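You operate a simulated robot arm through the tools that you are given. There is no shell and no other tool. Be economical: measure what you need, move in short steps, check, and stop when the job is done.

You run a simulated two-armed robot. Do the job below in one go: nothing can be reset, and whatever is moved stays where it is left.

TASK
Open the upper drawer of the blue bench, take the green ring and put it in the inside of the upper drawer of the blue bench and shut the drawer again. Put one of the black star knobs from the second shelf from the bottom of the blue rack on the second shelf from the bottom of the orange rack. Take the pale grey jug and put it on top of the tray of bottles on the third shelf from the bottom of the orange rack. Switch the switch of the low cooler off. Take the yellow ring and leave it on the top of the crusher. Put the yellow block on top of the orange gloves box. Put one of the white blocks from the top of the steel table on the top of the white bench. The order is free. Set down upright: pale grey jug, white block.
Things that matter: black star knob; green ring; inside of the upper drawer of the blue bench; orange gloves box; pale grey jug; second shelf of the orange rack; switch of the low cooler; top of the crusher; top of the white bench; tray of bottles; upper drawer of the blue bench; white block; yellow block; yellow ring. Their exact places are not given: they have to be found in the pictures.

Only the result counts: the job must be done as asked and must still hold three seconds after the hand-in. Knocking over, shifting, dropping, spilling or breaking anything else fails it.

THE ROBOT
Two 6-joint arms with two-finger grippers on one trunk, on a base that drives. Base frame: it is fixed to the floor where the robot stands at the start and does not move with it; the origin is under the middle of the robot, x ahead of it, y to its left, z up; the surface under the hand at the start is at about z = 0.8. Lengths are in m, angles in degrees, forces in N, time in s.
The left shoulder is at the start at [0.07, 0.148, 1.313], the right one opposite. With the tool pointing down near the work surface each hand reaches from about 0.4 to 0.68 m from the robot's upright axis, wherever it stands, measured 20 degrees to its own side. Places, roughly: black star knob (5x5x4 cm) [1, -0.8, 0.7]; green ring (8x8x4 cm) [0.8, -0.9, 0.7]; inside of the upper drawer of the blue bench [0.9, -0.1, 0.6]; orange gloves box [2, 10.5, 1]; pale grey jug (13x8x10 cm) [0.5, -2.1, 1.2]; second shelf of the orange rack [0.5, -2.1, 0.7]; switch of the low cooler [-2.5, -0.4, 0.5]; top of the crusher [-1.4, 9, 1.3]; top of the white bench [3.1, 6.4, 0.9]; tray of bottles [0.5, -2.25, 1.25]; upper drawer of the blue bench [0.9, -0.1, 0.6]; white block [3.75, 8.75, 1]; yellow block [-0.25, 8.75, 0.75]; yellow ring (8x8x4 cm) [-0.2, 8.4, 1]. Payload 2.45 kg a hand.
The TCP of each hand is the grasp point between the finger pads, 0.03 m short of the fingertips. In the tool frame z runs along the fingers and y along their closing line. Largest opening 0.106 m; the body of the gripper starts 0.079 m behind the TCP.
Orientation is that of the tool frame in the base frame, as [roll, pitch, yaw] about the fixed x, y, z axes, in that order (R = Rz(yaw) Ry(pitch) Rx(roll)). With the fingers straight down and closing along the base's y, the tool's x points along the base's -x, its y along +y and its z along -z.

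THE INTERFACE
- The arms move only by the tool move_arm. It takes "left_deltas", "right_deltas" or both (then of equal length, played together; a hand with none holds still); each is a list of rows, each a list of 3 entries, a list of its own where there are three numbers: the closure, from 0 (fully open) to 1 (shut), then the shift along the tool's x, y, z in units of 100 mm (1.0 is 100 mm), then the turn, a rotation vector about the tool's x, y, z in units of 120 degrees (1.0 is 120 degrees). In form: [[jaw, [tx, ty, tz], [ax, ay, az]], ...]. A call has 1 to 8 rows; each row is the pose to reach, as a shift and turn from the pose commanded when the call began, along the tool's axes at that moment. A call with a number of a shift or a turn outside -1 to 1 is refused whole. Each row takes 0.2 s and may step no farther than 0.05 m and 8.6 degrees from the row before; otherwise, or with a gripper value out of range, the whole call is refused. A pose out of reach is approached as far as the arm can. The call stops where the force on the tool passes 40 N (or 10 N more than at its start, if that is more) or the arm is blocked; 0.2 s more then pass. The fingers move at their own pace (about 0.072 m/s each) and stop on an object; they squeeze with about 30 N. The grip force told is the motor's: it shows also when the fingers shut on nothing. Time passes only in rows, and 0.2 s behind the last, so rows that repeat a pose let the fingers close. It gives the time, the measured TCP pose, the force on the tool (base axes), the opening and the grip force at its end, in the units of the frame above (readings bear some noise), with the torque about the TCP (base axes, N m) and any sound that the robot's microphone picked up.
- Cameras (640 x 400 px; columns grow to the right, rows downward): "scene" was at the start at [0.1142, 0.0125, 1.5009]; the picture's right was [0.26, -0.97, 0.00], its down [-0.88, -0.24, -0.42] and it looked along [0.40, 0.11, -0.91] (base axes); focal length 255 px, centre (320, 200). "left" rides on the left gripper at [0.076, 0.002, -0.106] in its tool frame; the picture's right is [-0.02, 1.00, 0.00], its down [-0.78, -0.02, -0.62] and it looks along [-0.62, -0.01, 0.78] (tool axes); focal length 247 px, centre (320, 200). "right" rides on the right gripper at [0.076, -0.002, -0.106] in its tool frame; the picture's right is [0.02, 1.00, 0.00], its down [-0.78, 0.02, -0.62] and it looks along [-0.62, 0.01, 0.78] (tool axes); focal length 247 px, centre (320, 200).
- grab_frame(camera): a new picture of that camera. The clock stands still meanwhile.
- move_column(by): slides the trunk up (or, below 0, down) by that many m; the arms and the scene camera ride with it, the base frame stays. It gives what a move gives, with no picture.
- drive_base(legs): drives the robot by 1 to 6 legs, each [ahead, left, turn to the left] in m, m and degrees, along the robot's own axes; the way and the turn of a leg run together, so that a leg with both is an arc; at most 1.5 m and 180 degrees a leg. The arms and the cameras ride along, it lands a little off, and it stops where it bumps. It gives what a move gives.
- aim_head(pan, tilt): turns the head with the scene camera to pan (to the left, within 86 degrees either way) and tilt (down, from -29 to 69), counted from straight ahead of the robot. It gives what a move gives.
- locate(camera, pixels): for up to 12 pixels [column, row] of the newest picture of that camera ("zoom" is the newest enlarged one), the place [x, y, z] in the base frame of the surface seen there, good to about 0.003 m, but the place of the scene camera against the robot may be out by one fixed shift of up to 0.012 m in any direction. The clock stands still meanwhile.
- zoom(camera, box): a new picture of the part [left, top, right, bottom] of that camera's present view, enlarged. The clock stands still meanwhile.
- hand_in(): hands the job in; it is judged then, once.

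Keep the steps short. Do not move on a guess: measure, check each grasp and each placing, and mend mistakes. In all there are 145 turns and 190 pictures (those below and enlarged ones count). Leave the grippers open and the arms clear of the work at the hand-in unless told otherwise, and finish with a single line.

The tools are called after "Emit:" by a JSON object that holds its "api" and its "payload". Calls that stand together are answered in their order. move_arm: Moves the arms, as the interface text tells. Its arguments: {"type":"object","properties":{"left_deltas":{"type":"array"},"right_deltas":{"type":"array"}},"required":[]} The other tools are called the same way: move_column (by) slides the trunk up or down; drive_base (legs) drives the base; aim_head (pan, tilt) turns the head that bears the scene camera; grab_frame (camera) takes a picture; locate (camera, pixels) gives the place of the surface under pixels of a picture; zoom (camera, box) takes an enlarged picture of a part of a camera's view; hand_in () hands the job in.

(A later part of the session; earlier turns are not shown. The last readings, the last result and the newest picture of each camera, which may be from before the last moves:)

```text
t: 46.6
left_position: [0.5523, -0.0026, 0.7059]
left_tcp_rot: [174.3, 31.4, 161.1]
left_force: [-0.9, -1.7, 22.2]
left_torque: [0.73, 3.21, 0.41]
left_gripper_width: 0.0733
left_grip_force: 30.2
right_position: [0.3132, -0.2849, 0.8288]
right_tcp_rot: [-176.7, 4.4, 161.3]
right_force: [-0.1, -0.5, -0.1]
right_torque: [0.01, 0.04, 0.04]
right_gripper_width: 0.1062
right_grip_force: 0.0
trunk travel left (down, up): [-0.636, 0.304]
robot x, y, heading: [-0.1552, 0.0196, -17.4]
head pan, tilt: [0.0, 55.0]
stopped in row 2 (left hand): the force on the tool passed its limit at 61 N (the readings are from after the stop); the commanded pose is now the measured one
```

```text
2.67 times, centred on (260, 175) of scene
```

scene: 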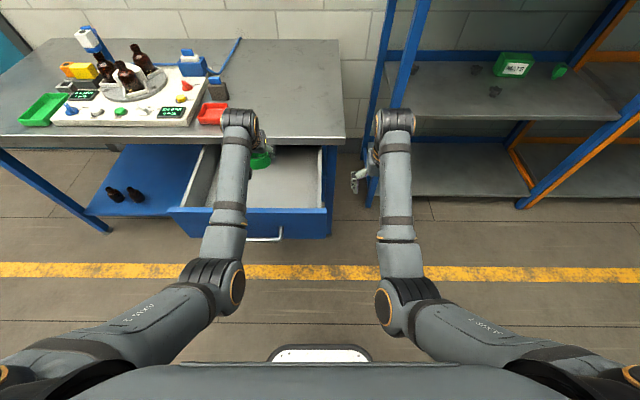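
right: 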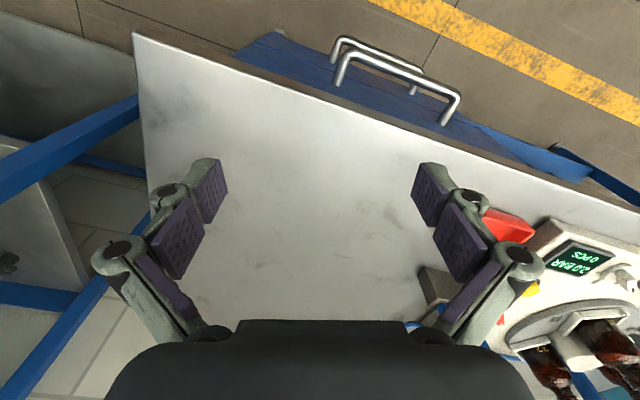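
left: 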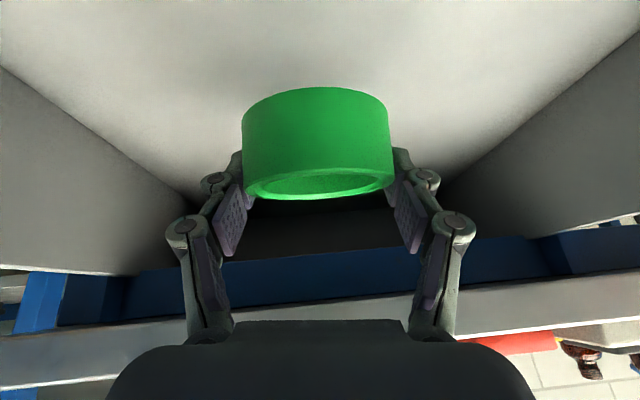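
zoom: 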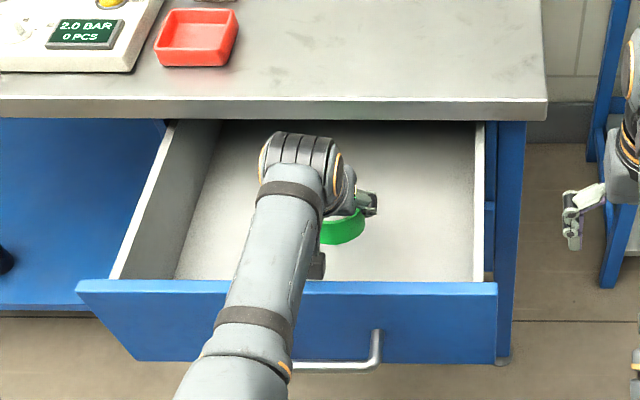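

Emit:
{"api": "move_arm", "payload": {"left_deltas": [[1, [-0.234, 0.035, -0.384], [0, 0, 0]], [1, [-0.49, 0.035, -0.228], [0, 0.06, 0]], [1, [-0.49, 0.035, -0.228], [0, 0.125, 0]], [1, [-0.335, 0.01, 0.025], [0, 0.125, 0]], [1, [-0.18, -0.01, 0.278], [0, 0.125, 0]], [1, [-0.08, -0.02, 0.43], [0, 0.125, 0]], [1, [-0.026, -0.035, 0.531], [0, 0.125, 0]]]}}

Emit:
{"api": "grab_frame", "payload": {"camera": "left"}}

```text
t: 48.2
left_position: [0.5602, -0.0, 0.6772]
left_tcp_rot: [175.0, 16.1, 162.6]
left_force: [0.0, 0.2, -0.5]
left_torque: [0.01, -0.01, 0.01]
left_gripper_width: 0.0736
left_grip_force: 30.0
left hand out of reach, approached as far as the arm can: row 4, 5, 6, 7
right_position: [0.3136, -0.2848, 0.8278]
right_tcp_rot: [-176.8, 4.3, 161.3]
right_force: [-0.4, 0.4, -0.2]
right_torque: [0.02, 0.0, 0.01]
right_gripper_width: 0.1063
right_grip_force: 0.2
trunk travel left (down, up): [-0.636, 0.304]
robot x, y, heading: [-0.1541, 0.0215, -17.0]
head pan, tilt: [0.0, 55.0]
```

```text
160 pictures are left
```

left: 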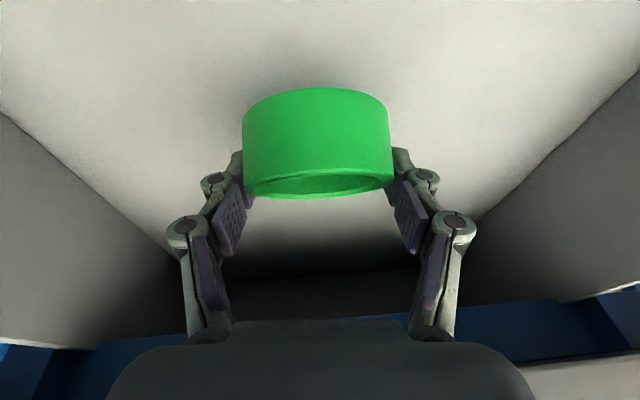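

Emit:
{"api": "move_column", "payload": {"by": -0.02}}

Emit:
{"api": "grab_frame", "payload": {"camera": "left"}}

```text
t: 48.9
left_position: [0.5599, 0.0005, 0.6584]
left_tcp_rot: [175.0, 16.3, 162.6]
left_force: [0.8, -0.3, 5.3]
left_torque: [-0.07, -0.09, -0.01]
left_gripper_width: 0.0735
left_grip_force: 30.1
right_position: [0.3136, -0.285, 0.8081]
right_tcp_rot: [-176.7, 4.4, 161.2]
right_force: [-0.4, 0.3, 0.8]
right_torque: [0.01, 0.03, -0.04]
right_gripper_width: 0.1058
right_grip_force: 0.1
trunk travel left (down, up): [-0.616, 0.324]
robot x, y, heading: [-0.1524, 0.0227, -17.3]
head pan, tilt: [0.0, 55.0]
```

```text
159 pictures are left
```

left: 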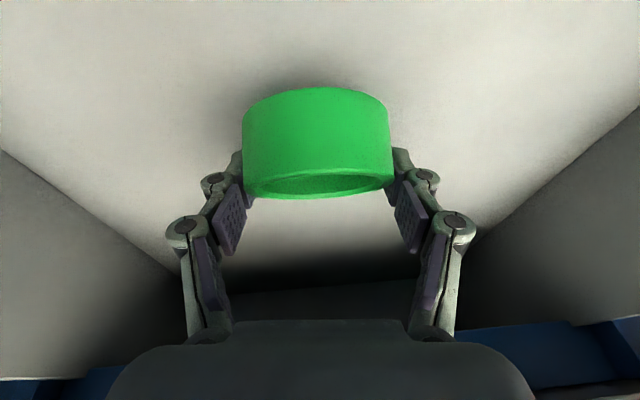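

Ring touches the drawer floor (5 N). Release and rise.

Emit:
{"api": "move_arm", "payload": {"left_deltas": [[0.5, [0, 0, 0], [0, 0, 0]], [0, [0, 0, 0], [0, 0, 0]], [0, [0, 0, 0], [0, 0, 0]], [0, [-0.07, 0.02, -0.24], [0, 0, 0]], [0, [-0.14, 0.04, -0.48], [0, 0, 0]], [0, [-0.21, 0.06, -0.72], [0, 0, 0]], [0, [-0.277, 0.08, -0.957], [0, 0, 0]]]}}

Emit:
{"api": "move_column", "payload": {"by": 0.1}}

Emit:
{"api": "grab_frame", "payload": {"camera": "left"}}

```text
t: 50.5
left_position: [0.5583, 0.0007, 0.7589]
left_tcp_rot: [175.0, 16.1, 162.6]
left_force: [0.3, -0.6, 0.9]
left_torque: [-0.01, 0.0, 0.02]
left_gripper_width: 0.106
left_grip_force: 0.1
right_position: [0.3134, -0.2858, 0.8076]
right_tcp_rot: [-176.6, 4.3, 161.3]
right_force: [-0.8, -0.5, -0.3]
right_torque: [0.02, -0.03, -0.01]
right_gripper_width: 0.1061
right_grip_force: 0.1
trunk travel left (down, up): [-0.616, 0.324]
robot x, y, heading: [-0.1544, 0.0247, -17.1]
head pan, tilt: [0.0, 55.0]
```

```text
t: 51.8
left_position: [0.5602, 0.0005, 0.8565]
left_tcp_rot: [175.0, 16.1, 162.6]
left_force: [-0.3, -0.3, -0.5]
left_torque: [0.0, -0.01, 0.02]
left_gripper_width: 0.1061
left_grip_force: 0.0
right_position: [0.3136, -0.2869, 0.9071]
right_tcp_rot: [-176.6, 4.2, 161.3]
right_force: [-0.4, -0.5, -0.8]
right_torque: [-0.02, 0.0, -0.02]
right_gripper_width: 0.106
right_grip_force: 0.1
trunk travel left (down, up): [-0.716, 0.224]
robot x, y, heading: [-0.1491, 0.0236, -17.5]
head pan, tilt: [0.0, 55.0]
```

```text
158 pictures are left
```

left: 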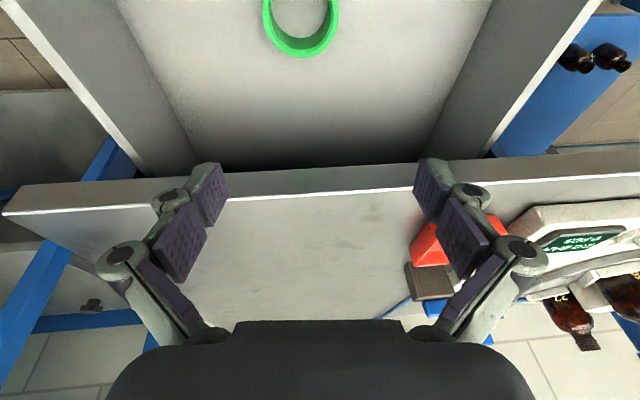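

Ring lies in the drawer. Back off, lower, close fingers, tilt, to push the front shut above the bar.

Emit:
{"api": "drive_base", "payload": {"legs": [[-0.36, 0, 0]]}}

Emit:
{"api": "move_column", "payload": {"by": -0.1}}

Emit:
{"api": "move_arm", "payload": {"left_deltas": [[1, [0.01, 0, 0.05], [0, -0.06, 0]], [1, [0.04, -0.01, 0.11], [0, -0.12, 0]], [1, [0.055, -0.015, 0.19], [0, -0.12, 0]], [1, [0.055, -0.015, 0.19], [0, -0.12, 0]]]}}

Emit:
{"api": "grab_frame", "payload": {"camera": "left"}}

```text
t: 54.1
left_position: [0.2186, 0.1071, 0.857]
left_tcp_rot: [175.0, 16.1, 162.6]
left_force: [-0.3, 0.6, 0.4]
left_torque: [-0.02, 0.0, 0.02]
left_gripper_width: 0.1058
left_grip_force: 0.2
right_position: [-0.0273, -0.1789, 0.9068]
right_tcp_rot: [-176.7, 4.2, 161.2]
right_force: [0.6, 0.4, -0.1]
right_torque: [-0.01, 0.04, 0.0]
right_gripper_width: 0.1062
right_grip_force: 0.0
trunk travel left (down, up): [-0.716, 0.224]
robot x, y, heading: [-0.4916, 0.1262, -17.7]
head pan, tilt: [0.0, 55.0]
```

```text
t: 55.4
left_position: [0.2184, 0.1063, 0.7565]
left_tcp_rot: [175.0, 16.1, 162.6]
left_force: [0.9, 0.8, -0.9]
left_torque: [0.01, 0.03, 0.0]
left_gripper_width: 0.1058
left_grip_force: 0.1
right_position: [-0.0272, -0.1789, 0.8063]
right_tcp_rot: [-176.7, 4.3, 161.3]
right_force: [0.0, -0.4, 0.1]
right_torque: [0.0, -0.05, 0.02]
right_gripper_width: 0.1062
right_grip_force: 0.1
trunk travel left (down, up): [-0.616, 0.324]
robot x, y, heading: [-0.4922, 0.1292, -17.6]
head pan, tilt: [0.0, 55.0]
```

```text
t: 56.4
left_position: [0.2189, 0.1063, 0.7377]
left_tcp_rot: [174.5, 30.5, 161.1]
left_force: [0.2, 0.1, 0.1]
left_torque: [-0.02, 0.05, 0.03]
left_gripper_width: 0.0
left_grip_force: 27.3
right_position: [-0.0265, -0.1797, 0.8075]
right_tcp_rot: [-176.7, 4.4, 161.3]
right_force: [1.0, 0.4, 0.8]
right_torque: [0.01, 0.0, -0.01]
right_gripper_width: 0.1061
right_grip_force: 0.0
trunk travel left (down, up): [-0.616, 0.324]
robot x, y, heading: [-0.4931, 0.1269, -17.5]
head pan, tilt: [0.0, 55.0]
```

```text
157 pictures are left
```

left: 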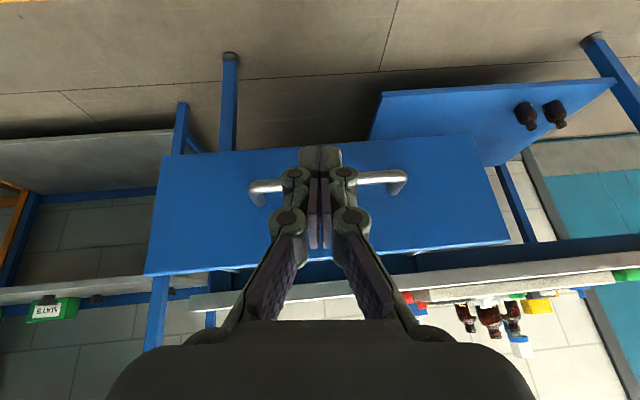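

Emit:
{"api": "drive_base", "payload": {"legs": [[0.4, 0, 0]]}}

Emit:
{"api": "grab_frame", "payload": {"camera": "left"}}

```text
t: 58.9
left_position: [0.6049, -0.0167, 0.7383]
left_tcp_rot: [174.4, 30.4, 160.9]
left_force: [-0.1, 0.2, -0.3]
left_torque: [0.0, -0.01, -0.07]
left_gripper_width: 0.0
left_grip_force: 28.2
right_position: [0.3593, -0.301, 0.8075]
right_tcp_rot: [-176.8, 4.3, 161.2]
right_force: [0.7, 0.5, 0.5]
right_torque: [0.01, -0.07, -0.01]
right_gripper_width: 0.1058
right_grip_force: 0.0
trunk travel left (down, up): [-0.616, 0.324]
robot x, y, heading: [-0.1021, 0.0086, -17.6]
head pan, tilt: [0.0, 55.0]
```

```text
156 pictures are left
```

left: 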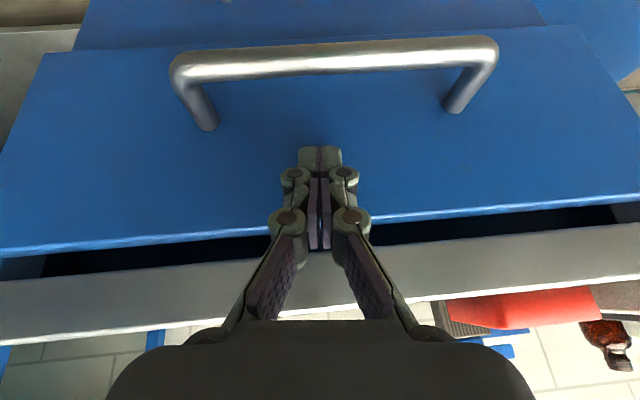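

Emit:
{"api": "move_arm", "payload": {"left_deltas": [[1, [-0.086, 0, 0.05], [0, 0, 0]], [1, [-0.172, 0, 0.1], [0, 0, 0]], [1, [-0.22, 0, 0.13], [0, 0, 0]], [1, [-0.27, 0, 0.16], [0, 0, 0]], [1, [-0.33, 0, 0.195], [0, 0, 0]]]}}

Emit:
{"api": "grab_frame", "payload": {"camera": "left"}}

```text
t: 59.9
left_position: [0.6246, -0.0208, 0.7371]
left_tcp_rot: [174.4, 29.4, 161.1]
left_force: [-23.5, 7.4, 11.2]
left_torque: [0.04, 0.18, -0.06]
left_gripper_width: 0.0001
left_grip_force: 27.9
right_position: [0.3541, -0.2994, 0.8088]
right_tcp_rot: [-176.7, 4.7, 161.3]
right_force: [0.6, -0.7, 0.2]
right_torque: [0.02, -0.04, 0.02]
right_gripper_width: 0.1062
right_grip_force: 0.2
trunk travel left (down, up): [-0.616, 0.324]
robot x, y, heading: [-0.1055, 0.0073, -17.3]
head pan, tilt: [0.0, 55.0]
stopped in row 5 (left hand): the force on the tool passed its limit at 47 N (the readings are from after the stop); the commanded pose is now the measured one
```

```text
155 pictures are left
```

left: 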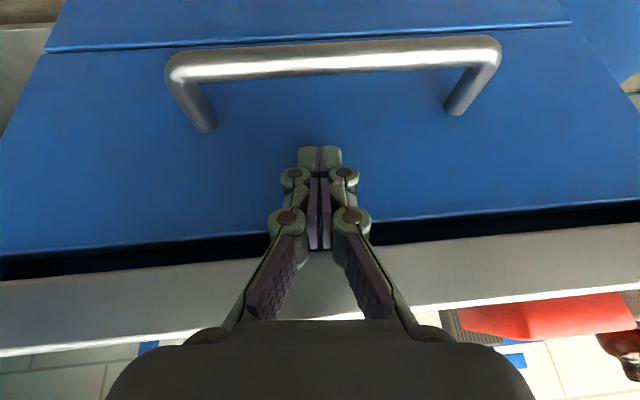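

Emit:
{"api": "locate", "payload": {"camera": "left", "pixels": [[322, 53], [322, 62], [322, 100], [200, 120], [450, 30], [450, 12], [120, 30]]}}

Emit:
{"api": "move_arm", "payload": {"left_deltas": [[1, [0.2, 0, -0.12], [0, 0, 0]], [0.6, [0.6, 0, -0.35], [0, 0, 0]], [0, [0.85, 0, -0.5], [0, 0, 0]]]}}

Emit:
{"api": "grab_frame", "payload": {"camera": "left"}}

```text
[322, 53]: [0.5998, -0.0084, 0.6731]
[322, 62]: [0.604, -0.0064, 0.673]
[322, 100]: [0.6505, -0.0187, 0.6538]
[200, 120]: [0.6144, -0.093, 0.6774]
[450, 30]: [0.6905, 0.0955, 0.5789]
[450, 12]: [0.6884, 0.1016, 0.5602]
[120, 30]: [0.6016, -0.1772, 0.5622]
```

```text
t: 60.7
left_position: [0.5352, 0.0037, 0.7341]
left_tcp_rot: [174.4, 29.4, 161.1]
left_force: [-0.5, 0.5, -0.3]
left_torque: [0.0, -0.02, 0.0]
left_gripper_width: 0.0722
left_grip_force: 0.0
right_position: [0.3585, -0.3013, 0.8071]
right_tcp_rot: [-176.7, 4.3, 161.1]
right_force: [-0.5, 0.1, -0.4]
right_torque: [0.01, 0.01, 0.0]
right_gripper_width: 0.106
right_grip_force: 0.1
trunk travel left (down, up): [-0.616, 0.324]
robot x, y, heading: [-0.1059, 0.0049, -17.3]
head pan, tilt: [0.0, 55.0]
```

```text
154 pictures are left
```

left: 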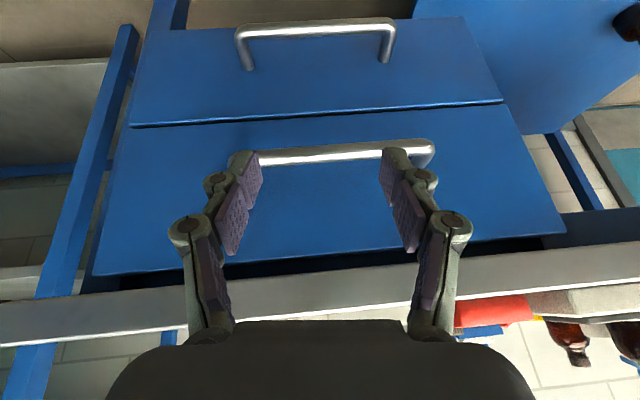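

Drawer is shut (front flush with the lower one). Next the star knob: drive to the blue rack with the left hand in line.

Emit:
{"api": "move_column", "payload": {"by": 0.1}}

Emit:
{"api": "drive_base", "payload": {"legs": [[-0.35, 0, 0], [0, -0.95, 0], [0.7, 0, 0]]}}

Emit:
{"api": "grab_frame", "payload": {"camera": "left"}}

Emit:
{"api": "grab_frame", "payload": {"camera": "scene"}}

```text
t: 62.1
left_position: [0.5352, 0.0046, 0.8343]
left_tcp_rot: [174.5, 29.4, 161.1]
left_force: [0.8, 0.0, -0.6]
left_torque: [-0.01, 0.02, 0.01]
left_gripper_width: 0.1058
left_grip_force: 0.0
right_position: [0.3582, -0.3, 0.9085]
right_tcp_rot: [-176.7, 4.3, 161.3]
right_force: [0.1, 0.0, -0.5]
right_torque: [0.0, -0.01, 0.02]
right_gripper_width: 0.1058
right_grip_force: 0.1
trunk travel left (down, up): [-0.716, 0.224]
robot x, y, heading: [-0.1054, 0.0075, -17.6]
head pan, tilt: [0.0, 55.0]
```

```text
t: 72.3
left_position: [0.5937, -1.0013, 0.8348]
left_tcp_rot: [174.6, 29.5, 161.3]
left_force: [-0.5, -0.2, -0.5]
left_torque: [-0.01, 0.03, -0.01]
left_gripper_width: 0.1058
left_grip_force: 0.1
right_position: [0.4175, -1.3077, 0.907]
right_tcp_rot: [-176.7, 4.4, 161.5]
right_force: [0.3, 0.0, -0.7]
right_torque: [0.0, 0.03, -0.01]
right_gripper_width: 0.106
right_grip_force: 0.0
trunk travel left (down, up): [-0.716, 0.224]
robot x, y, heading: [-0.0484, -1.0016, -17.3]
head pan, tilt: [0.0, 55.0]
```

```text
153 pictures are left
```

left: 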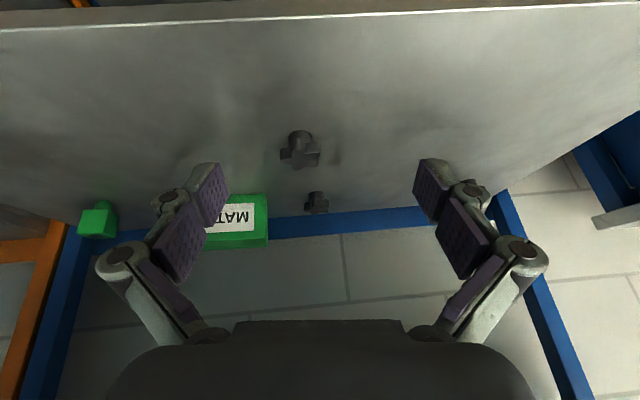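

```text
152 pictures are left
```

scene: 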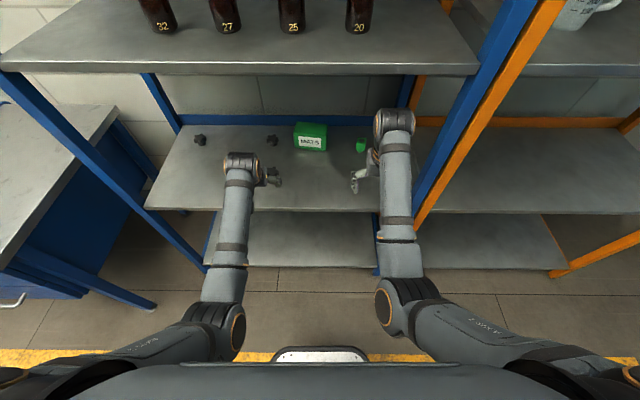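

Emit:
{"api": "zoom", "payload": {"camera": "left", "box": [250, 110, 350, 173]}}

Emit:
{"api": "locate", "payload": {"camera": "left", "pixels": [[300, 133], [300, 142], [285, 154], [314, 154], [300, 160], [300, 125], [302, 152]]}}

```text
6.35 times, centred on (300, 142) of left
```

zoom: 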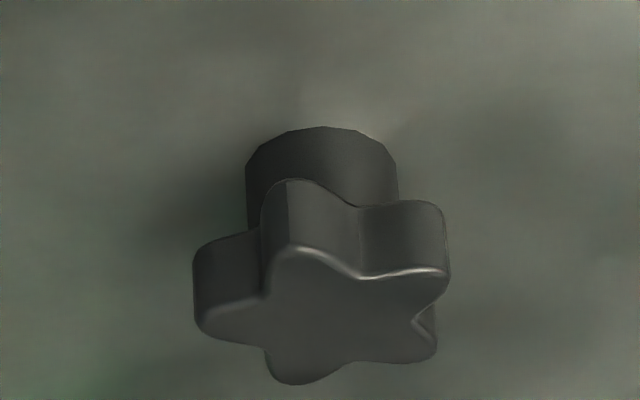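

```text
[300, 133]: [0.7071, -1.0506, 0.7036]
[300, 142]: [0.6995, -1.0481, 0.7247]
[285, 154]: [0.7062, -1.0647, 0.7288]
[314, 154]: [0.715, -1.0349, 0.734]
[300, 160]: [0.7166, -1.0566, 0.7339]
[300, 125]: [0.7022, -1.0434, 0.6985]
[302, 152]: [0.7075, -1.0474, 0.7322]
```

Emit:
{"api": "move_arm", "payload": {"left_deltas": [[0, [-0.22, -0.07, 0.26], [0, 0, 0]], [0, [-0.44, -0.15, 0.52], [0, 0, 0]], [0, [-0.638, -0.218, 0.771], [0, 0, 0]], [0, [-0.638, -0.218, 0.771], [0, 0, 0]]]}}

Emit:
{"api": "grab_frame", "payload": {"camera": "left"}}

```text
t: 73.3
left_position: [0.6776, -1.0451, 0.7976]
left_tcp_rot: [174.5, 29.5, 161.3]
left_force: [0.1, -0.1, 0.2]
left_torque: [-0.03, -0.01, -0.03]
left_gripper_width: 0.1058
left_grip_force: 0.0
right_position: [0.4166, -1.3071, 0.9077]
right_tcp_rot: [-176.7, 4.3, 161.4]
right_force: [-0.2, -0.9, -0.6]
right_torque: [-0.01, 0.01, 0.0]
right_gripper_width: 0.1061
right_grip_force: 0.1
trunk travel left (down, up): [-0.716, 0.224]
robot x, y, heading: [-0.0478, -0.9988, -17.3]
head pan, tilt: [0.0, 55.0]
```

```text
150 pictures are left
```

left: 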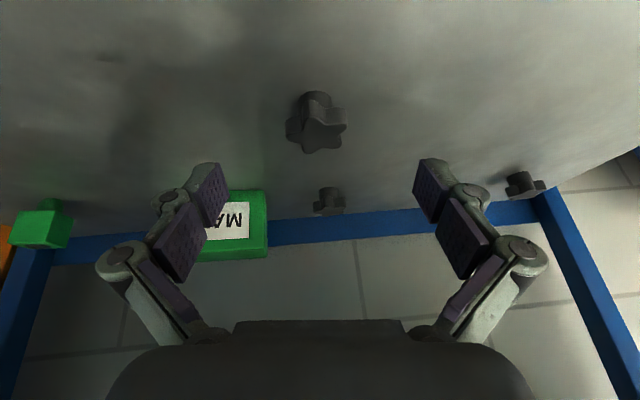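

Emit:
{"api": "move_arm", "payload": {"left_deltas": [[0, [0, 0, 0.25], [0, 0, 0]], [0, [0, 0, 0.5], [0, 0, 0]], [0, [0, 0, 0.69], [0, 0, 0]], [0, [0, 0, 0.69], [0, 0, 0]], [0.6, [0, 0, 0.69], [0, 0, 0]], [1, [0, 0, 0.69], [0, 0, 0]], [1, [0, 0, 0.69], [0, 0, 0]], [1, [0, 0, 0.69], [0, 0, 0]]]}}

Emit:
{"api": "grab_frame", "payload": {"camera": "left"}}

```text
t: 75.1
left_position: [0.6905, -1.041, 0.7517]
left_tcp_rot: [174.5, 29.3, 161.4]
left_force: [0.2, -0.8, 0.2]
left_torque: [0.0, -0.01, 0.02]
left_gripper_width: 0.0
left_grip_force: 20.5
left hand out of reach, approached as far as the arm can: row 2, 3, 4, 5, 6, 7, 8
right_position: [0.4177, -1.3073, 0.9067]
right_tcp_rot: [-176.7, 4.4, 161.5]
right_force: [0.7, 0.9, -0.1]
right_torque: [0.01, 0.01, -0.02]
right_gripper_width: 0.1058
right_grip_force: 0.2
trunk travel left (down, up): [-0.716, 0.224]
robot x, y, heading: [-0.0498, -0.9982, -17.2]
head pan, tilt: [0.0, 55.0]
```

```text
149 pictures are left
```

left: 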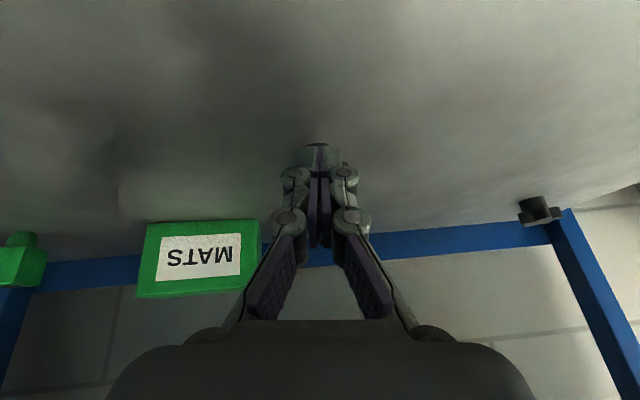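

Short reach; closed on nothing. Lift, reopen, lower the trunk and come closer.

Emit:
{"api": "move_arm", "payload": {"left_deltas": [[1, [0, 0, -0.3], [0, 0, 0]], [0.5, [0, 0, -0.65], [0, 0, 0]], [0, [0, 0, -0.95], [0, 0, 0]], [0, [0, 0, -0.95], [0, 0, 0]]]}}

Emit:
{"api": "drive_base", "payload": {"legs": [[0.06, 0, 0]]}}

Emit:
{"api": "move_column", "payload": {"by": -0.07}}

Emit:
{"api": "grab_frame", "payload": {"camera": "left"}}

```text
t: 76.1
left_position: [0.644, -1.0344, 0.8351]
left_tcp_rot: [174.5, 29.3, 161.3]
left_force: [0.2, 0.0, -0.5]
left_torque: [0.0, 0.0, -0.02]
left_gripper_width: 0.099
left_grip_force: 0.0
right_position: [0.4184, -1.3069, 0.9065]
right_tcp_rot: [-176.7, 4.2, 161.4]
right_force: [-0.2, -0.2, 0.4]
right_torque: [0.01, 0.0, 0.02]
right_gripper_width: 0.1063
right_grip_force: 0.0
trunk travel left (down, up): [-0.716, 0.224]
robot x, y, heading: [-0.0509, -1.0004, -17.4]
head pan, tilt: [0.0, 55.0]
```

```text
t: 77.1
left_position: [0.701, -1.0528, 0.8361]
left_tcp_rot: [174.5, 29.5, 161.4]
left_force: [0.3, 0.4, -0.1]
left_torque: [-0.01, 0.0, -0.02]
left_gripper_width: 0.1061
left_grip_force: 0.0
right_position: [0.4741, -1.3257, 0.9076]
right_tcp_rot: [-176.7, 4.4, 161.5]
right_force: [1.1, -0.9, -1.1]
right_torque: [-0.01, 0.02, 0.0]
right_gripper_width: 0.1059
right_grip_force: 0.1
trunk travel left (down, up): [-0.716, 0.224]
robot x, y, heading: [0.0058, -1.0184, -17.4]
head pan, tilt: [0.0, 55.0]
```

```text
t: 78.2
left_position: [0.701, -1.0526, 0.7665]
left_tcp_rot: [174.5, 29.4, 161.3]
left_force: [-0.4, 0.6, -0.6]
left_torque: [0.0, -0.02, -0.03]
left_gripper_width: 0.106
left_grip_force: 0.1
right_position: [0.4758, -1.3255, 0.8374]
right_tcp_rot: [-176.7, 4.3, 161.4]
right_force: [0.4, -0.7, 1.0]
right_torque: [-0.01, 0.01, 0.0]
right_gripper_width: 0.1062
right_grip_force: 0.1
trunk travel left (down, up): [-0.646, 0.294]
robot x, y, heading: [0.0091, -1.0174, -17.3]
head pan, tilt: [0.0, 55.0]
```

```text
148 pictures are left
```

left: 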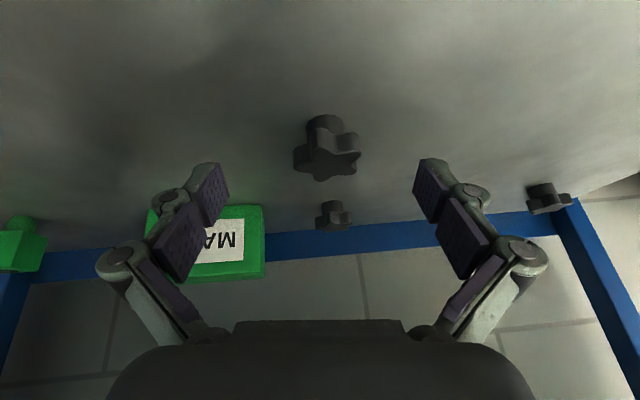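

Emit:
{"api": "locate", "payload": {"camera": "left", "pixels": [[327, 158], [300, 158], [355, 158], [322, 178], [345, 140]]}}

Emit:
{"api": "move_arm", "payload": {"left_deltas": [[0, [0, 0.02, 0.17], [0, 0, 0]], [0, [0, 0.02, 0.34], [0, 0, 0]], [0, [0, 0.02, 0.34], [0, 0, 0]], [0.5, [0, 0.02, 0.34], [0, 0, 0]], [1, [0, 0.02, 0.34], [0, 0, 0]], [1, [0, 0.02, 0.34], [0, 0, 0]], [1, [0, 0.02, 0.34], [0, 0, 0]]]}}

Emit:
{"api": "grab_frame", "payload": {"camera": "left"}}

```text
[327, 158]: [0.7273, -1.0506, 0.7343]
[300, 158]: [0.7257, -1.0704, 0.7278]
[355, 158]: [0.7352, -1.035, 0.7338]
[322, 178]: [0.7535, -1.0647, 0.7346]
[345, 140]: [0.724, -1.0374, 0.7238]
```

```text
t: 79.8
left_position: [0.7184, -1.0543, 0.7362]
left_tcp_rot: [174.5, 29.4, 161.2]
left_force: [-0.2, 0.3, 1.5]
left_torque: [-0.01, -0.03, -0.02]
left_gripper_width: 0.0474
left_grip_force: 30.3
right_position: [0.4728, -1.3258, 0.8381]
right_tcp_rot: [-176.7, 4.2, 161.4]
right_force: [-0.1, -0.1, 0.2]
right_torque: [-0.04, -0.01, 0.02]
right_gripper_width: 0.1061
right_grip_force: 0.0
trunk travel left (down, up): [-0.646, 0.294]
robot x, y, heading: [0.005, -1.0157, -17.5]
head pan, tilt: [0.0, 55.0]
```

```text
147 pictures are left
```

left: 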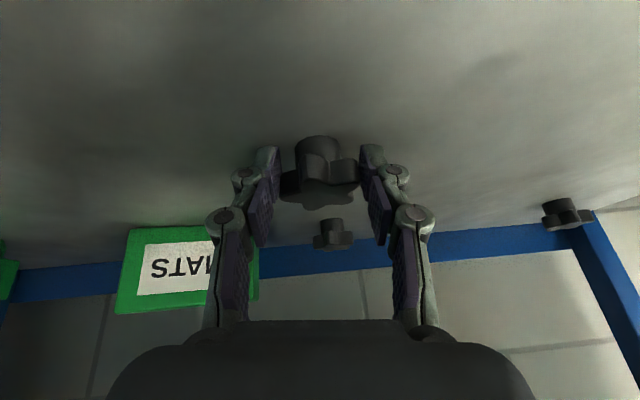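

Knob gripped (0.047). Lift, back out, look at the orange rack.

Emit:
{"api": "move_arm", "payload": {"left_deltas": [[1, [-0.16, 0.027, -0.29], [0, 0, 0]], [1, [-0.33, 0.054, -0.58], [0, 0, 0]], [1, [-0.492, 0.08, -0.867], [0, 0, 0]]]}}

Emit:
{"api": "drive_base", "payload": {"legs": [[-0.6, 0, 0]]}}

Emit:
{"api": "aim_head", "payload": {"pan": -40, "tilt": 30}}

Emit:
{"api": "grab_frame", "payload": {"camera": "scene"}}

Emit:
{"api": "zoom", "payload": {"camera": "scene", "box": [160, 0, 480, 200]}}

```text
t: 80.6
left_position: [0.7176, -1.0534, 0.8363]
left_tcp_rot: [174.6, 29.3, 161.3]
left_force: [0.2, 1.0, -0.5]
left_torque: [-0.01, 0.02, 0.0]
left_gripper_width: 0.047
left_grip_force: 29.3
right_position: [0.4739, -1.325, 0.8376]
right_tcp_rot: [-176.6, 4.3, 161.4]
right_force: [0.8, -0.5, -0.3]
right_torque: [0.02, -0.02, -0.01]
right_gripper_width: 0.1059
right_grip_force: 0.0
trunk travel left (down, up): [-0.646, 0.294]
robot x, y, heading: [0.0109, -1.0183, -17.5]
head pan, tilt: [0.0, 55.0]
```

```text
t: 84.0
left_position: [0.1397, -0.8726, 0.8367]
left_tcp_rot: [174.5, 29.4, 161.4]
left_force: [-0.1, -0.4, 0.5]
left_torque: [-0.04, 0.01, 0.02]
left_gripper_width: 0.0469
left_grip_force: 30.2
right_position: [-0.1028, -1.1463, 0.8379]
right_tcp_rot: [-176.6, 4.4, 161.6]
right_force: [0.2, 0.4, 0.0]
right_torque: [0.0, 0.01, 0.04]
right_gripper_width: 0.1062
right_grip_force: 0.1
trunk travel left (down, up): [-0.646, 0.294]
robot x, y, heading: [-0.5689, -0.838, -17.1]
head pan, tilt: [0.0, 55.0]
```

```text
t: 85.1
left_position: [0.1419, -0.8729, 0.835]
left_tcp_rot: [174.5, 29.3, 161.4]
left_force: [0.5, 0.3, 0.1]
left_torque: [0.01, 0.02, 0.0]
left_gripper_width: 0.0473
left_grip_force: 30.0
right_position: [-0.1018, -1.1453, 0.8374]
right_tcp_rot: [-176.7, 4.3, 161.5]
right_force: [-0.1, 0.0, -0.9]
right_torque: [0.05, -0.02, 0.0]
right_gripper_width: 0.106
right_grip_force: 0.0
trunk travel left (down, up): [-0.646, 0.294]
robot x, y, heading: [-0.5676, -0.8378, -17.3]
head pan, tilt: [-40.0, 30.0]
```

```text
146 pictures are left
```

scene: 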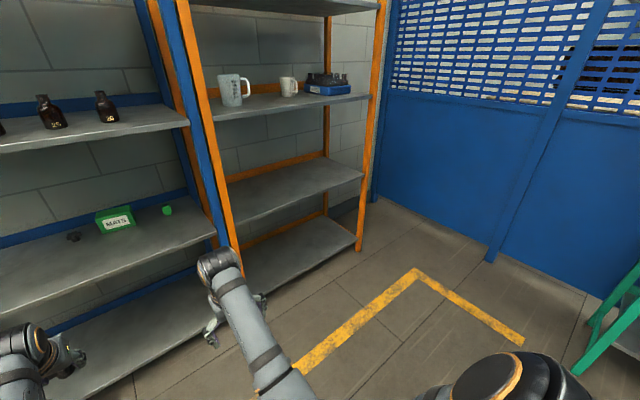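

```text
2.00 times, centred on (320, 100) of scene
```

zoom: 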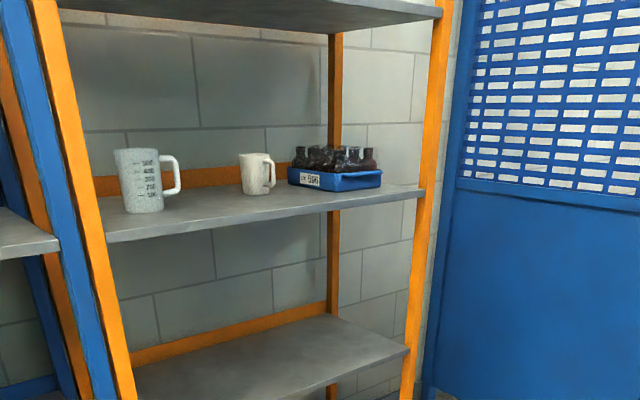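

Emit:
{"api": "locate", "payload": {"camera": "zoom", "pixels": [[140, 180], [140, 152], [140, 212], [255, 175], [255, 156], [253, 193], [335, 182], [335, 160], [375, 185], [200, 215], [280, 370], [380, 330]]}}

Emit:
{"api": "zoom", "payload": {"camera": "scene", "box": [205, 60, 365, 120]}}

Emit:
{"api": "locate", "payload": {"camera": "scene", "pixels": [[230, 235], [362, 215], [345, 250], [232, 225], [360, 185], [490, 255], [230, 30], [300, 5], [350, 97], [330, 30]]}}

```text
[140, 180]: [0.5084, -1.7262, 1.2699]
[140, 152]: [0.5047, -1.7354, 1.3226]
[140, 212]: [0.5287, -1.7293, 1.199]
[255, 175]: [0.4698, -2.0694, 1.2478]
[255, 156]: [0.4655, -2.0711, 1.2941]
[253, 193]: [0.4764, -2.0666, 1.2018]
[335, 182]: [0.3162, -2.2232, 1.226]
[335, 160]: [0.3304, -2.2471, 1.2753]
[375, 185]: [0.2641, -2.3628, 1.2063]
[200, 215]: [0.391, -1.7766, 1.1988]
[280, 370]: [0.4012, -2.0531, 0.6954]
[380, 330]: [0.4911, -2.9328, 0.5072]
```

```text
4.00 times, centred on (285, 90) of scene
```

zoom: 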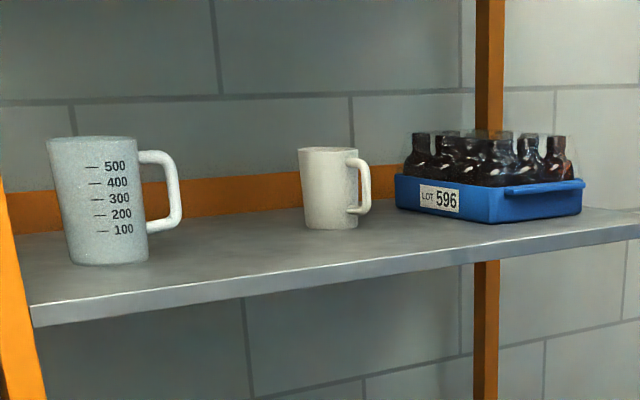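

```text
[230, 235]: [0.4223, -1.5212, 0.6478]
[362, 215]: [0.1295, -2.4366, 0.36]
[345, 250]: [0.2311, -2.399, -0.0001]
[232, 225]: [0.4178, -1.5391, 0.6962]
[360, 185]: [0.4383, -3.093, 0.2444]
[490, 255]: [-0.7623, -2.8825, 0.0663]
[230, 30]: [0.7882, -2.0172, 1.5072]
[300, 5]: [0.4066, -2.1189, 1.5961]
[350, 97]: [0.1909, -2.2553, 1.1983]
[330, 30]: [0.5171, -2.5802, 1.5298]
```

The pale grey jug (10 cm tall) is the small one near the tray; the second orange shelf (z≈0.696) is empty. Drive there with the knob.

Emit:
{"api": "drive_base", "payload": {"legs": [[0, -0.83, 0], [0.6, 0, 0]]}}

Emit:
{"api": "grab_frame", "payload": {"camera": "left"}}

Emit:
{"api": "locate", "payload": {"camera": "left", "pixels": [[320, 100], [320, 60], [200, 100], [450, 100]]}}

```text
t: 92.5
left_position: [0.4635, -1.8501, 0.8353]
left_tcp_rot: [174.5, 29.3, 161.0]
left_force: [1.5, 0.0, 0.0]
left_torque: [-0.01, 0.02, 0.01]
left_gripper_width: 0.0471
left_grip_force: 29.9
right_position: [0.2173, -2.1202, 0.8382]
right_tcp_rot: [-176.8, 4.2, 161.1]
right_force: [0.2, -0.3, 0.6]
right_torque: [0.03, 0.01, 0.0]
right_gripper_width: 0.1062
right_grip_force: 0.1
trunk travel left (down, up): [-0.646, 0.294]
robot x, y, heading: [-0.2453, -1.8133, -17.6]
head pan, tilt: [-40.0, 30.0]
```

```text
143 pictures are left
```

left: 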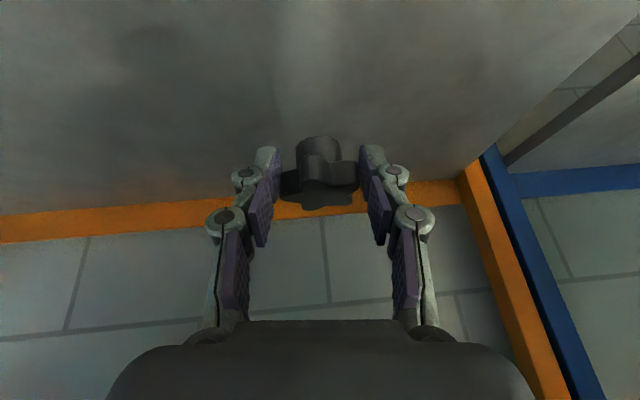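

```text
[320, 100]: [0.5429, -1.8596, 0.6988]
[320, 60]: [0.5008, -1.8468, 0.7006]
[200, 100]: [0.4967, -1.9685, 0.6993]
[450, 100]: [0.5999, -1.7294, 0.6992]
```

Emit:
{"api": "move_arm", "payload": {"left_deltas": [[1, [0.2, -0.03, 0.35], [0, 0, 0]], [1, [0.36, -0.06, 0.64], [0, 0, 0]], [1, [0.473, -0.077, 0.835], [0, 0, 0]], [1, [0.485, -0.079, 0.855], [0, 0, 0]], [1, [0.485, -0.079, 0.855], [0, 0, 0]]]}}

```text
t: 93.7
left_position: [0.4639, -1.8488, 0.7378]
left_tcp_rot: [174.6, 29.4, 161.0]
left_force: [0.0, -0.7, -0.6]
left_torque: [-0.02, 0.02, 0.02]
left_gripper_width: 0.0471
left_grip_force: 30.3
right_position: [0.2168, -2.1207, 0.838]
right_tcp_rot: [-176.8, 4.3, 161.0]
right_force: [0.5, -0.8, -1.1]
right_torque: [-0.03, 0.02, -0.01]
right_gripper_width: 0.1056
right_grip_force: 0.0
trunk travel left (down, up): [-0.646, 0.294]
robot x, y, heading: [-0.2481, -1.8113, -17.8]
head pan, tilt: [-40.0, 30.0]
```

Emit:
{"api": "move_arm", "payload": {"left_deltas": [[1, [0.01, 0, 0.02], [0, 0, 0]], [0.5, [0.01, 0, 0.02], [0, 0, 0]], [0, [0.01, 0, 0.02], [0, 0, 0]], [0, [0.01, 0, 0.02], [0, 0, 0]], [0, [0, 0, -0.3], [0, 0, 0]], [0, [0, 0, -0.65], [0, 0, 0]], [0, [0, 0, -1.0], [0, 0, 0]]]}}

Emit:
{"api": "grab_frame", "payload": {"camera": "left"}}

```text
t: 95.3
left_position: [0.4146, -1.8434, 0.8248]
left_tcp_rot: [174.4, 29.5, 160.9]
left_force: [0.3, 0.4, 0.8]
left_torque: [0.01, 0.01, 0.01]
left_gripper_width: 0.1062
left_grip_force: 0.0
right_position: [0.2182, -2.1209, 0.8382]
right_tcp_rot: [-176.7, 4.3, 161.0]
right_force: [0.3, 1.1, -0.8]
right_torque: [-0.03, 0.0, -0.02]
right_gripper_width: 0.106
right_grip_force: 0.1
trunk travel left (down, up): [-0.646, 0.294]
robot x, y, heading: [-0.2478, -1.8069, -17.4]
head pan, tilt: [-40.0, 30.0]
```

```text
142 pictures are left
```

left: 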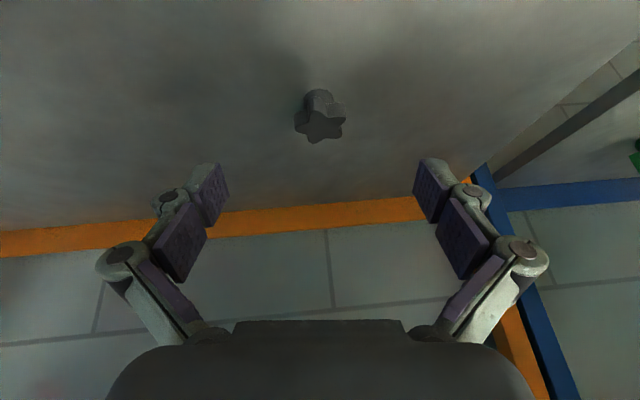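

Knob stands on the second shelf. Back out from under the shelf, raise the trunk, and look at the jug from the front.

Emit:
{"api": "drive_base", "payload": {"legs": [[-0.5, 0, 0]]}}

Emit:
{"api": "move_column", "payload": {"by": 0.29}}

Emit:
{"api": "aim_head", "payload": {"pan": -8, "tilt": 22}}

Emit:
{"api": "grab_frame", "payload": {"camera": "scene"}}

Emit:
{"api": "zoom", "payload": {"camera": "scene", "box": [200, 100, 440, 250]}}

```text
t: 98.2
left_position: [-0.0601, -1.6908, 0.8238]
left_tcp_rot: [174.5, 29.5, 161.2]
left_force: [-0.8, 0.9, -0.4]
left_torque: [0.0, -0.02, 0.0]
left_gripper_width: 0.1059
left_grip_force: 0.0
right_position: [-0.2554, -1.9696, 0.8381]
right_tcp_rot: [-176.8, 4.2, 161.3]
right_force: [0.9, 0.0, 0.4]
right_torque: [0.01, -0.03, 0.0]
right_gripper_width: 0.1064
right_grip_force: 0.0
trunk travel left (down, up): [-0.646, 0.294]
robot x, y, heading: [-0.7223, -1.659, -17.4]
head pan, tilt: [-40.0, 30.0]
```

```text
t: 101.1
left_position: [-0.0592, -1.6914, 1.1137]
left_tcp_rot: [174.5, 29.4, 161.1]
left_force: [-0.6, -0.4, -0.6]
left_torque: [-0.01, 0.02, 0.0]
left_gripper_width: 0.1059
left_grip_force: 0.2
right_position: [-0.2559, -1.9682, 1.1269]
right_tcp_rot: [-176.8, 4.3, 161.3]
right_force: [0.3, 0.4, 0.3]
right_torque: [0.01, 0.0, -0.03]
right_gripper_width: 0.1056
right_grip_force: 0.1
trunk travel left (down, up): [-0.936, 0.004]
robot x, y, heading: [-0.7244, -1.6619, -17.2]
head pan, tilt: [-40.0, 30.0]
```

```text
t: 102.1
left_position: [-0.0606, -1.6916, 1.1134]
left_tcp_rot: [174.5, 29.5, 161.2]
left_force: [0.8, -0.9, 0.6]
left_torque: [0.04, 0.0, 0.02]
left_gripper_width: 0.1062
left_grip_force: 0.2
right_position: [-0.2553, -1.9685, 1.1285]
right_tcp_rot: [-176.7, 4.3, 161.3]
right_force: [-0.5, 0.3, 0.6]
right_torque: [-0.01, -0.03, 0.03]
right_gripper_width: 0.1063
right_grip_force: 0.1
trunk travel left (down, up): [-0.936, 0.004]
robot x, y, heading: [-0.7211, -1.6635, -17.4]
head pan, tilt: [-8.0, 22.0]
```

```text
141 pictures are left
```

scene: 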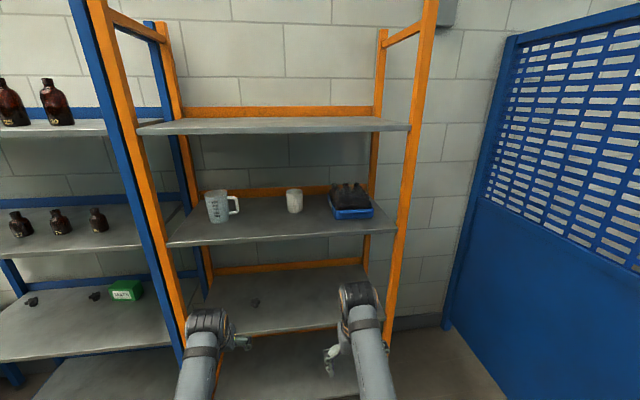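

```text
2.67 times, centred on (320, 175) of scene
```

zoom: 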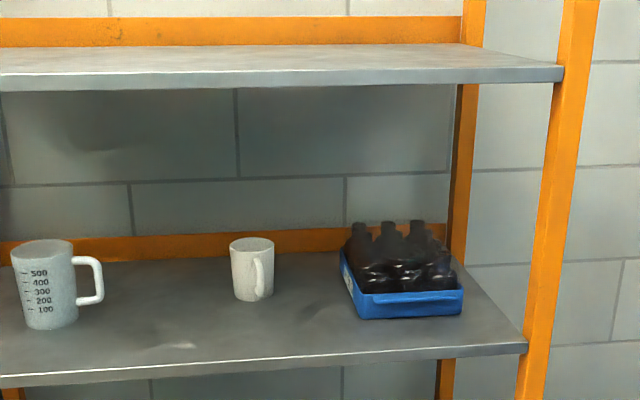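

Emit:
{"api": "locate", "payload": {"camera": "zoom", "pixels": [[252, 240], [233, 246], [273, 246], [240, 275], [260, 275], [252, 252], [360, 226], [388, 225], [416, 225], [400, 300], [345, 262], [460, 292]]}}

Emit:
{"api": "zoom", "payload": {"camera": "scene", "box": [270, 170, 390, 245]}}

Emit:
{"api": "locate", "payload": {"camera": "zoom", "pixels": [[325, 75], [402, 75], [480, 75], [308, 95], [125, 105], [102, 112], [148, 112], [130, 150], [420, 188], [300, 140], [500, 165], [560, 230]]}}

Emit:
{"api": "locate", "payload": {"camera": "scene", "pixels": [[300, 125], [300, 131], [500, 200], [460, 250], [620, 250], [170, 246], [390, 231]]}}

```text
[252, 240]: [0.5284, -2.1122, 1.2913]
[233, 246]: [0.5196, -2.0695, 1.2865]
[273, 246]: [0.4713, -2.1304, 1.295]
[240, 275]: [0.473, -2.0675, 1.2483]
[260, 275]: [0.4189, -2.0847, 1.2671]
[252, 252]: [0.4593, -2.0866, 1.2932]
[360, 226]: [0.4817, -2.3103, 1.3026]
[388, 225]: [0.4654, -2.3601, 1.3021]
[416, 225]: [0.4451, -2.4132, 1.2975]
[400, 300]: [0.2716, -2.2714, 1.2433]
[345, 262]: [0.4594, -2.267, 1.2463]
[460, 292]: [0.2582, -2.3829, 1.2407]
```

```text
5.33 times, centred on (330, 208) of scene
```

zoom: 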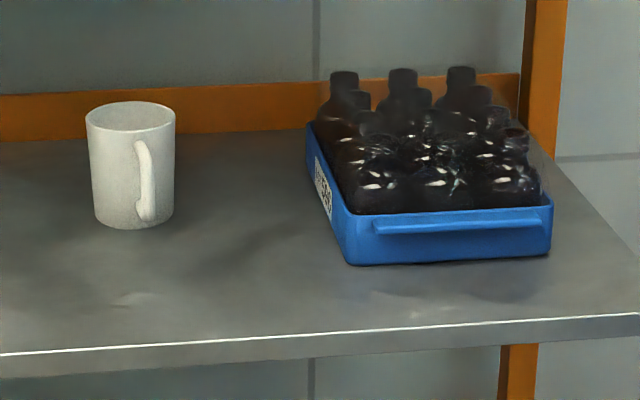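

```text
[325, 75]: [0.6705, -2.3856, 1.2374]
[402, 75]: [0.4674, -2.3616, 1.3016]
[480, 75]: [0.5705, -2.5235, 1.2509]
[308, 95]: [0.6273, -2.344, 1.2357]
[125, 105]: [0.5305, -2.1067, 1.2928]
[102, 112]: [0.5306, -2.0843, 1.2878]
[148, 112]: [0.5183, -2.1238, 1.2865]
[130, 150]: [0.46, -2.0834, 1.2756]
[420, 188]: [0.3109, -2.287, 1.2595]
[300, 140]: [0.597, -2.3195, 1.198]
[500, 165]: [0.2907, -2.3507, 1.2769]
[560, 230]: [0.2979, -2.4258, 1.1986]
```

```text
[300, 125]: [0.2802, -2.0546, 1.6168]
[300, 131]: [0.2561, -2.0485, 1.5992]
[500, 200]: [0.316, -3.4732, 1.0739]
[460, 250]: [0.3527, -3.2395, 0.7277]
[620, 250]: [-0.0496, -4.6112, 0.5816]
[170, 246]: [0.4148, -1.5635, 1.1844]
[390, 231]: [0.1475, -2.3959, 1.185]
```

The handle faces the robot, bottle tops are at z≈1.302, the top shelf edge at 1.60. Plan: right hand at 55° tilt grips the jug body from the front over the handle; first retract the left hand and tilt/raise the right in open space.

Emit:
{"api": "move_arm", "payload": {"right_deltas": [[0, [-0.01, 0, -0.12], [-0.0035, -0.053, 0]], [0, [-0.02, 0, -0.25], [-0.007, -0.105, 0]], [0, [-0.03, 0, -0.37], [-0.01, -0.158, 0]], [0, [-0.04, 0, -0.5], [-0.014, -0.21, 0]], [0, [-0.05, 0, -0.62], [-0.017, -0.263, 0]], [0, [-0.06, 0, -0.75], [-0.02, -0.315, 0]], [0, [-0.07, 0, -0.87], [-0.024, -0.368, 0]], [0, [-0.07, 0, -1.0], [-0.0275, -0.42, 0]]], "left_deltas": [[0, [0.11, 0.06, -0.06], [0, 0.03, 0]], [0, [0.22, 0.12, -0.12], [0, 0.06, 0]], [0, [0.33, 0.18, -0.18], [0, 0.09, 0]], [0, [0.44, 0.25, -0.25], [0, 0.12, 0]], [0, [0.55, 0.31, -0.31], [0, 0.15, 0]], [0, [0.66, 0.37, -0.37], [0, 0.18, 0]], [0, [0.77, 0.43, -0.43], [0, 0.21, 0]], [0, [0.87, 0.5, -0.49], [0, 0.24, 0]]]}}

```text
t: 103.0
left_position: [-0.0935, -1.6611, 1.116]
left_tcp_rot: [175.1, 17.9, 162.4]
left_force: [0.7, -0.6, 0.4]
left_torque: [-0.01, -0.01, 0.01]
left_gripper_width: 0.106
left_grip_force: 0.1
right_position: [-0.2277, -2.0299, 1.2462]
right_tcp_rot: [-169.5, 34.3, 163.9]
right_force: [0.3, 0.0, -0.1]
right_torque: [0.01, 0.01, 0.04]
right_gripper_width: 0.1059
right_grip_force: 0.1
trunk travel left (down, up): [-0.936, 0.004]
robot x, y, heading: [-0.7239, -1.6562, -17.3]
head pan, tilt: [-8.0, 22.0]
stopped in row 4 (right hand): the arm was blocked; the commanded pose is now the measured one
```

Emit:
{"api": "move_arm", "payload": {"right_deltas": [[0, [-0.19, 0.05, 0], [-0.015, -0.034, 0.004]], [0, [-0.38, 0.11, 0], [-0.03, -0.068, 0.009]], [0, [-0.57, 0.17, 0], [-0.046, -0.103, 0.013]], [0, [-0.76, 0.23, -0.01], [-0.062, -0.137, 0.018]], [0, [-0.949, 0.283, -0.01], [-0.077, -0.171, 0.0225]]], "left_deltas": [[0, [0.19, 0.1, -0.06], [0, 0.03, 0]], [0, [0.38, 0.2, -0.12], [0, 0.06, 0]], [0, [0.57, 0.3, -0.18], [0, 0.09, 0]], [0, [0.76, 0.4, -0.25], [0, 0.115, 0]], [0, [0.95, 0.5, -0.31], [0, 0.14, 0]]]}}

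```text
t: 104.2
left_position: [-0.1639, -1.5879, 1.0959]
left_tcp_rot: [175.2, 1.3, 163.8]
left_force: [-0.7, -0.9, -0.1]
left_torque: [0.03, -0.03, 0.01]
left_gripper_width: 0.1059
left_grip_force: 0.0
left hand out of reach, approached as far as the arm can: row 5
right_position: [-0.1407, -2.0243, 1.2948]
right_tcp_rot: [-180.0, 54.9, 162.6]
right_force: [-0.6, -0.4, -0.4]
right_torque: [0.0, 0.01, 0.02]
right_gripper_width: 0.1058
right_grip_force: 0.1
trunk travel left (down, up): [-0.936, 0.004]
robot x, y, heading: [-0.7202, -1.6588, -17.5]
head pan, tilt: [-8.0, 22.0]
```

Emit:
{"api": "drive_base", "payload": {"legs": [[0, 0.123, 0], [0.44, 0, 0]]}}

Emit:
{"api": "grab_frame", "payload": {"camera": "right"}}

Emit:
{"api": "grab_frame", "payload": {"camera": "scene"}}

```text
t: 107.7
left_position: [0.2927, -1.6042, 1.0968]
left_tcp_rot: [175.3, 1.4, 163.7]
left_force: [1.1, 0.2, 1.1]
left_torque: [-0.05, 0.0, 0.01]
left_gripper_width: 0.1056
left_grip_force: 0.1
right_position: [0.3152, -2.0418, 1.2958]
right_tcp_rot: [-179.8, 54.9, 162.4]
right_force: [-0.5, 0.1, -0.9]
right_torque: [-0.03, 0.05, 0.02]
right_gripper_width: 0.106
right_grip_force: 0.0
trunk travel left (down, up): [-0.936, 0.004]
robot x, y, heading: [-0.2593, -1.6765, -17.4]
head pan, tilt: [-8.0, 22.0]
```

```text
138 pictures are left
```

right: 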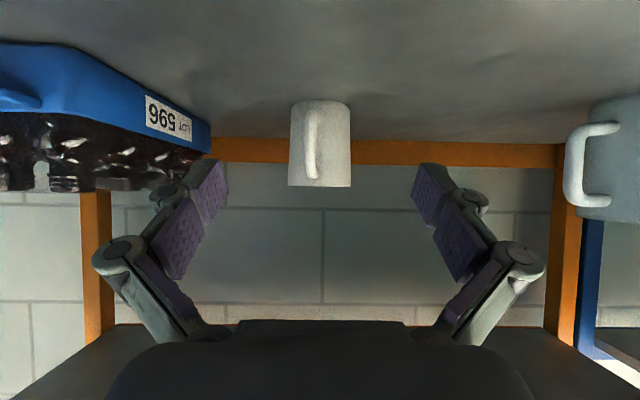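

```text
137 pictures are left
```

scene: 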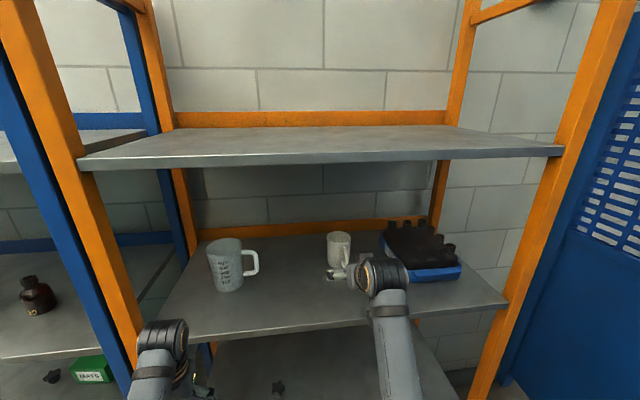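

Emit:
{"api": "locate", "payload": {"camera": "right", "pixels": [[320, 182], [292, 150], [348, 150], [311, 130], [330, 160], [310, 178], [296, 182], [347, 182], [120, 60], [190, 130], [200, 60]]}}

```text
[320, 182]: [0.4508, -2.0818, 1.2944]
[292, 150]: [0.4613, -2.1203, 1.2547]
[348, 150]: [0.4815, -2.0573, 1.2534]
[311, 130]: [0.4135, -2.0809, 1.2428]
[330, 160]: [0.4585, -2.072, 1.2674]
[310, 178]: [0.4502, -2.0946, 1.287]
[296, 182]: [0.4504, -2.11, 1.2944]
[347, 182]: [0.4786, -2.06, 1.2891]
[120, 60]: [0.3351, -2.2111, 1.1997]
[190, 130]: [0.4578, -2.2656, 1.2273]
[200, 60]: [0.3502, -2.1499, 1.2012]
```

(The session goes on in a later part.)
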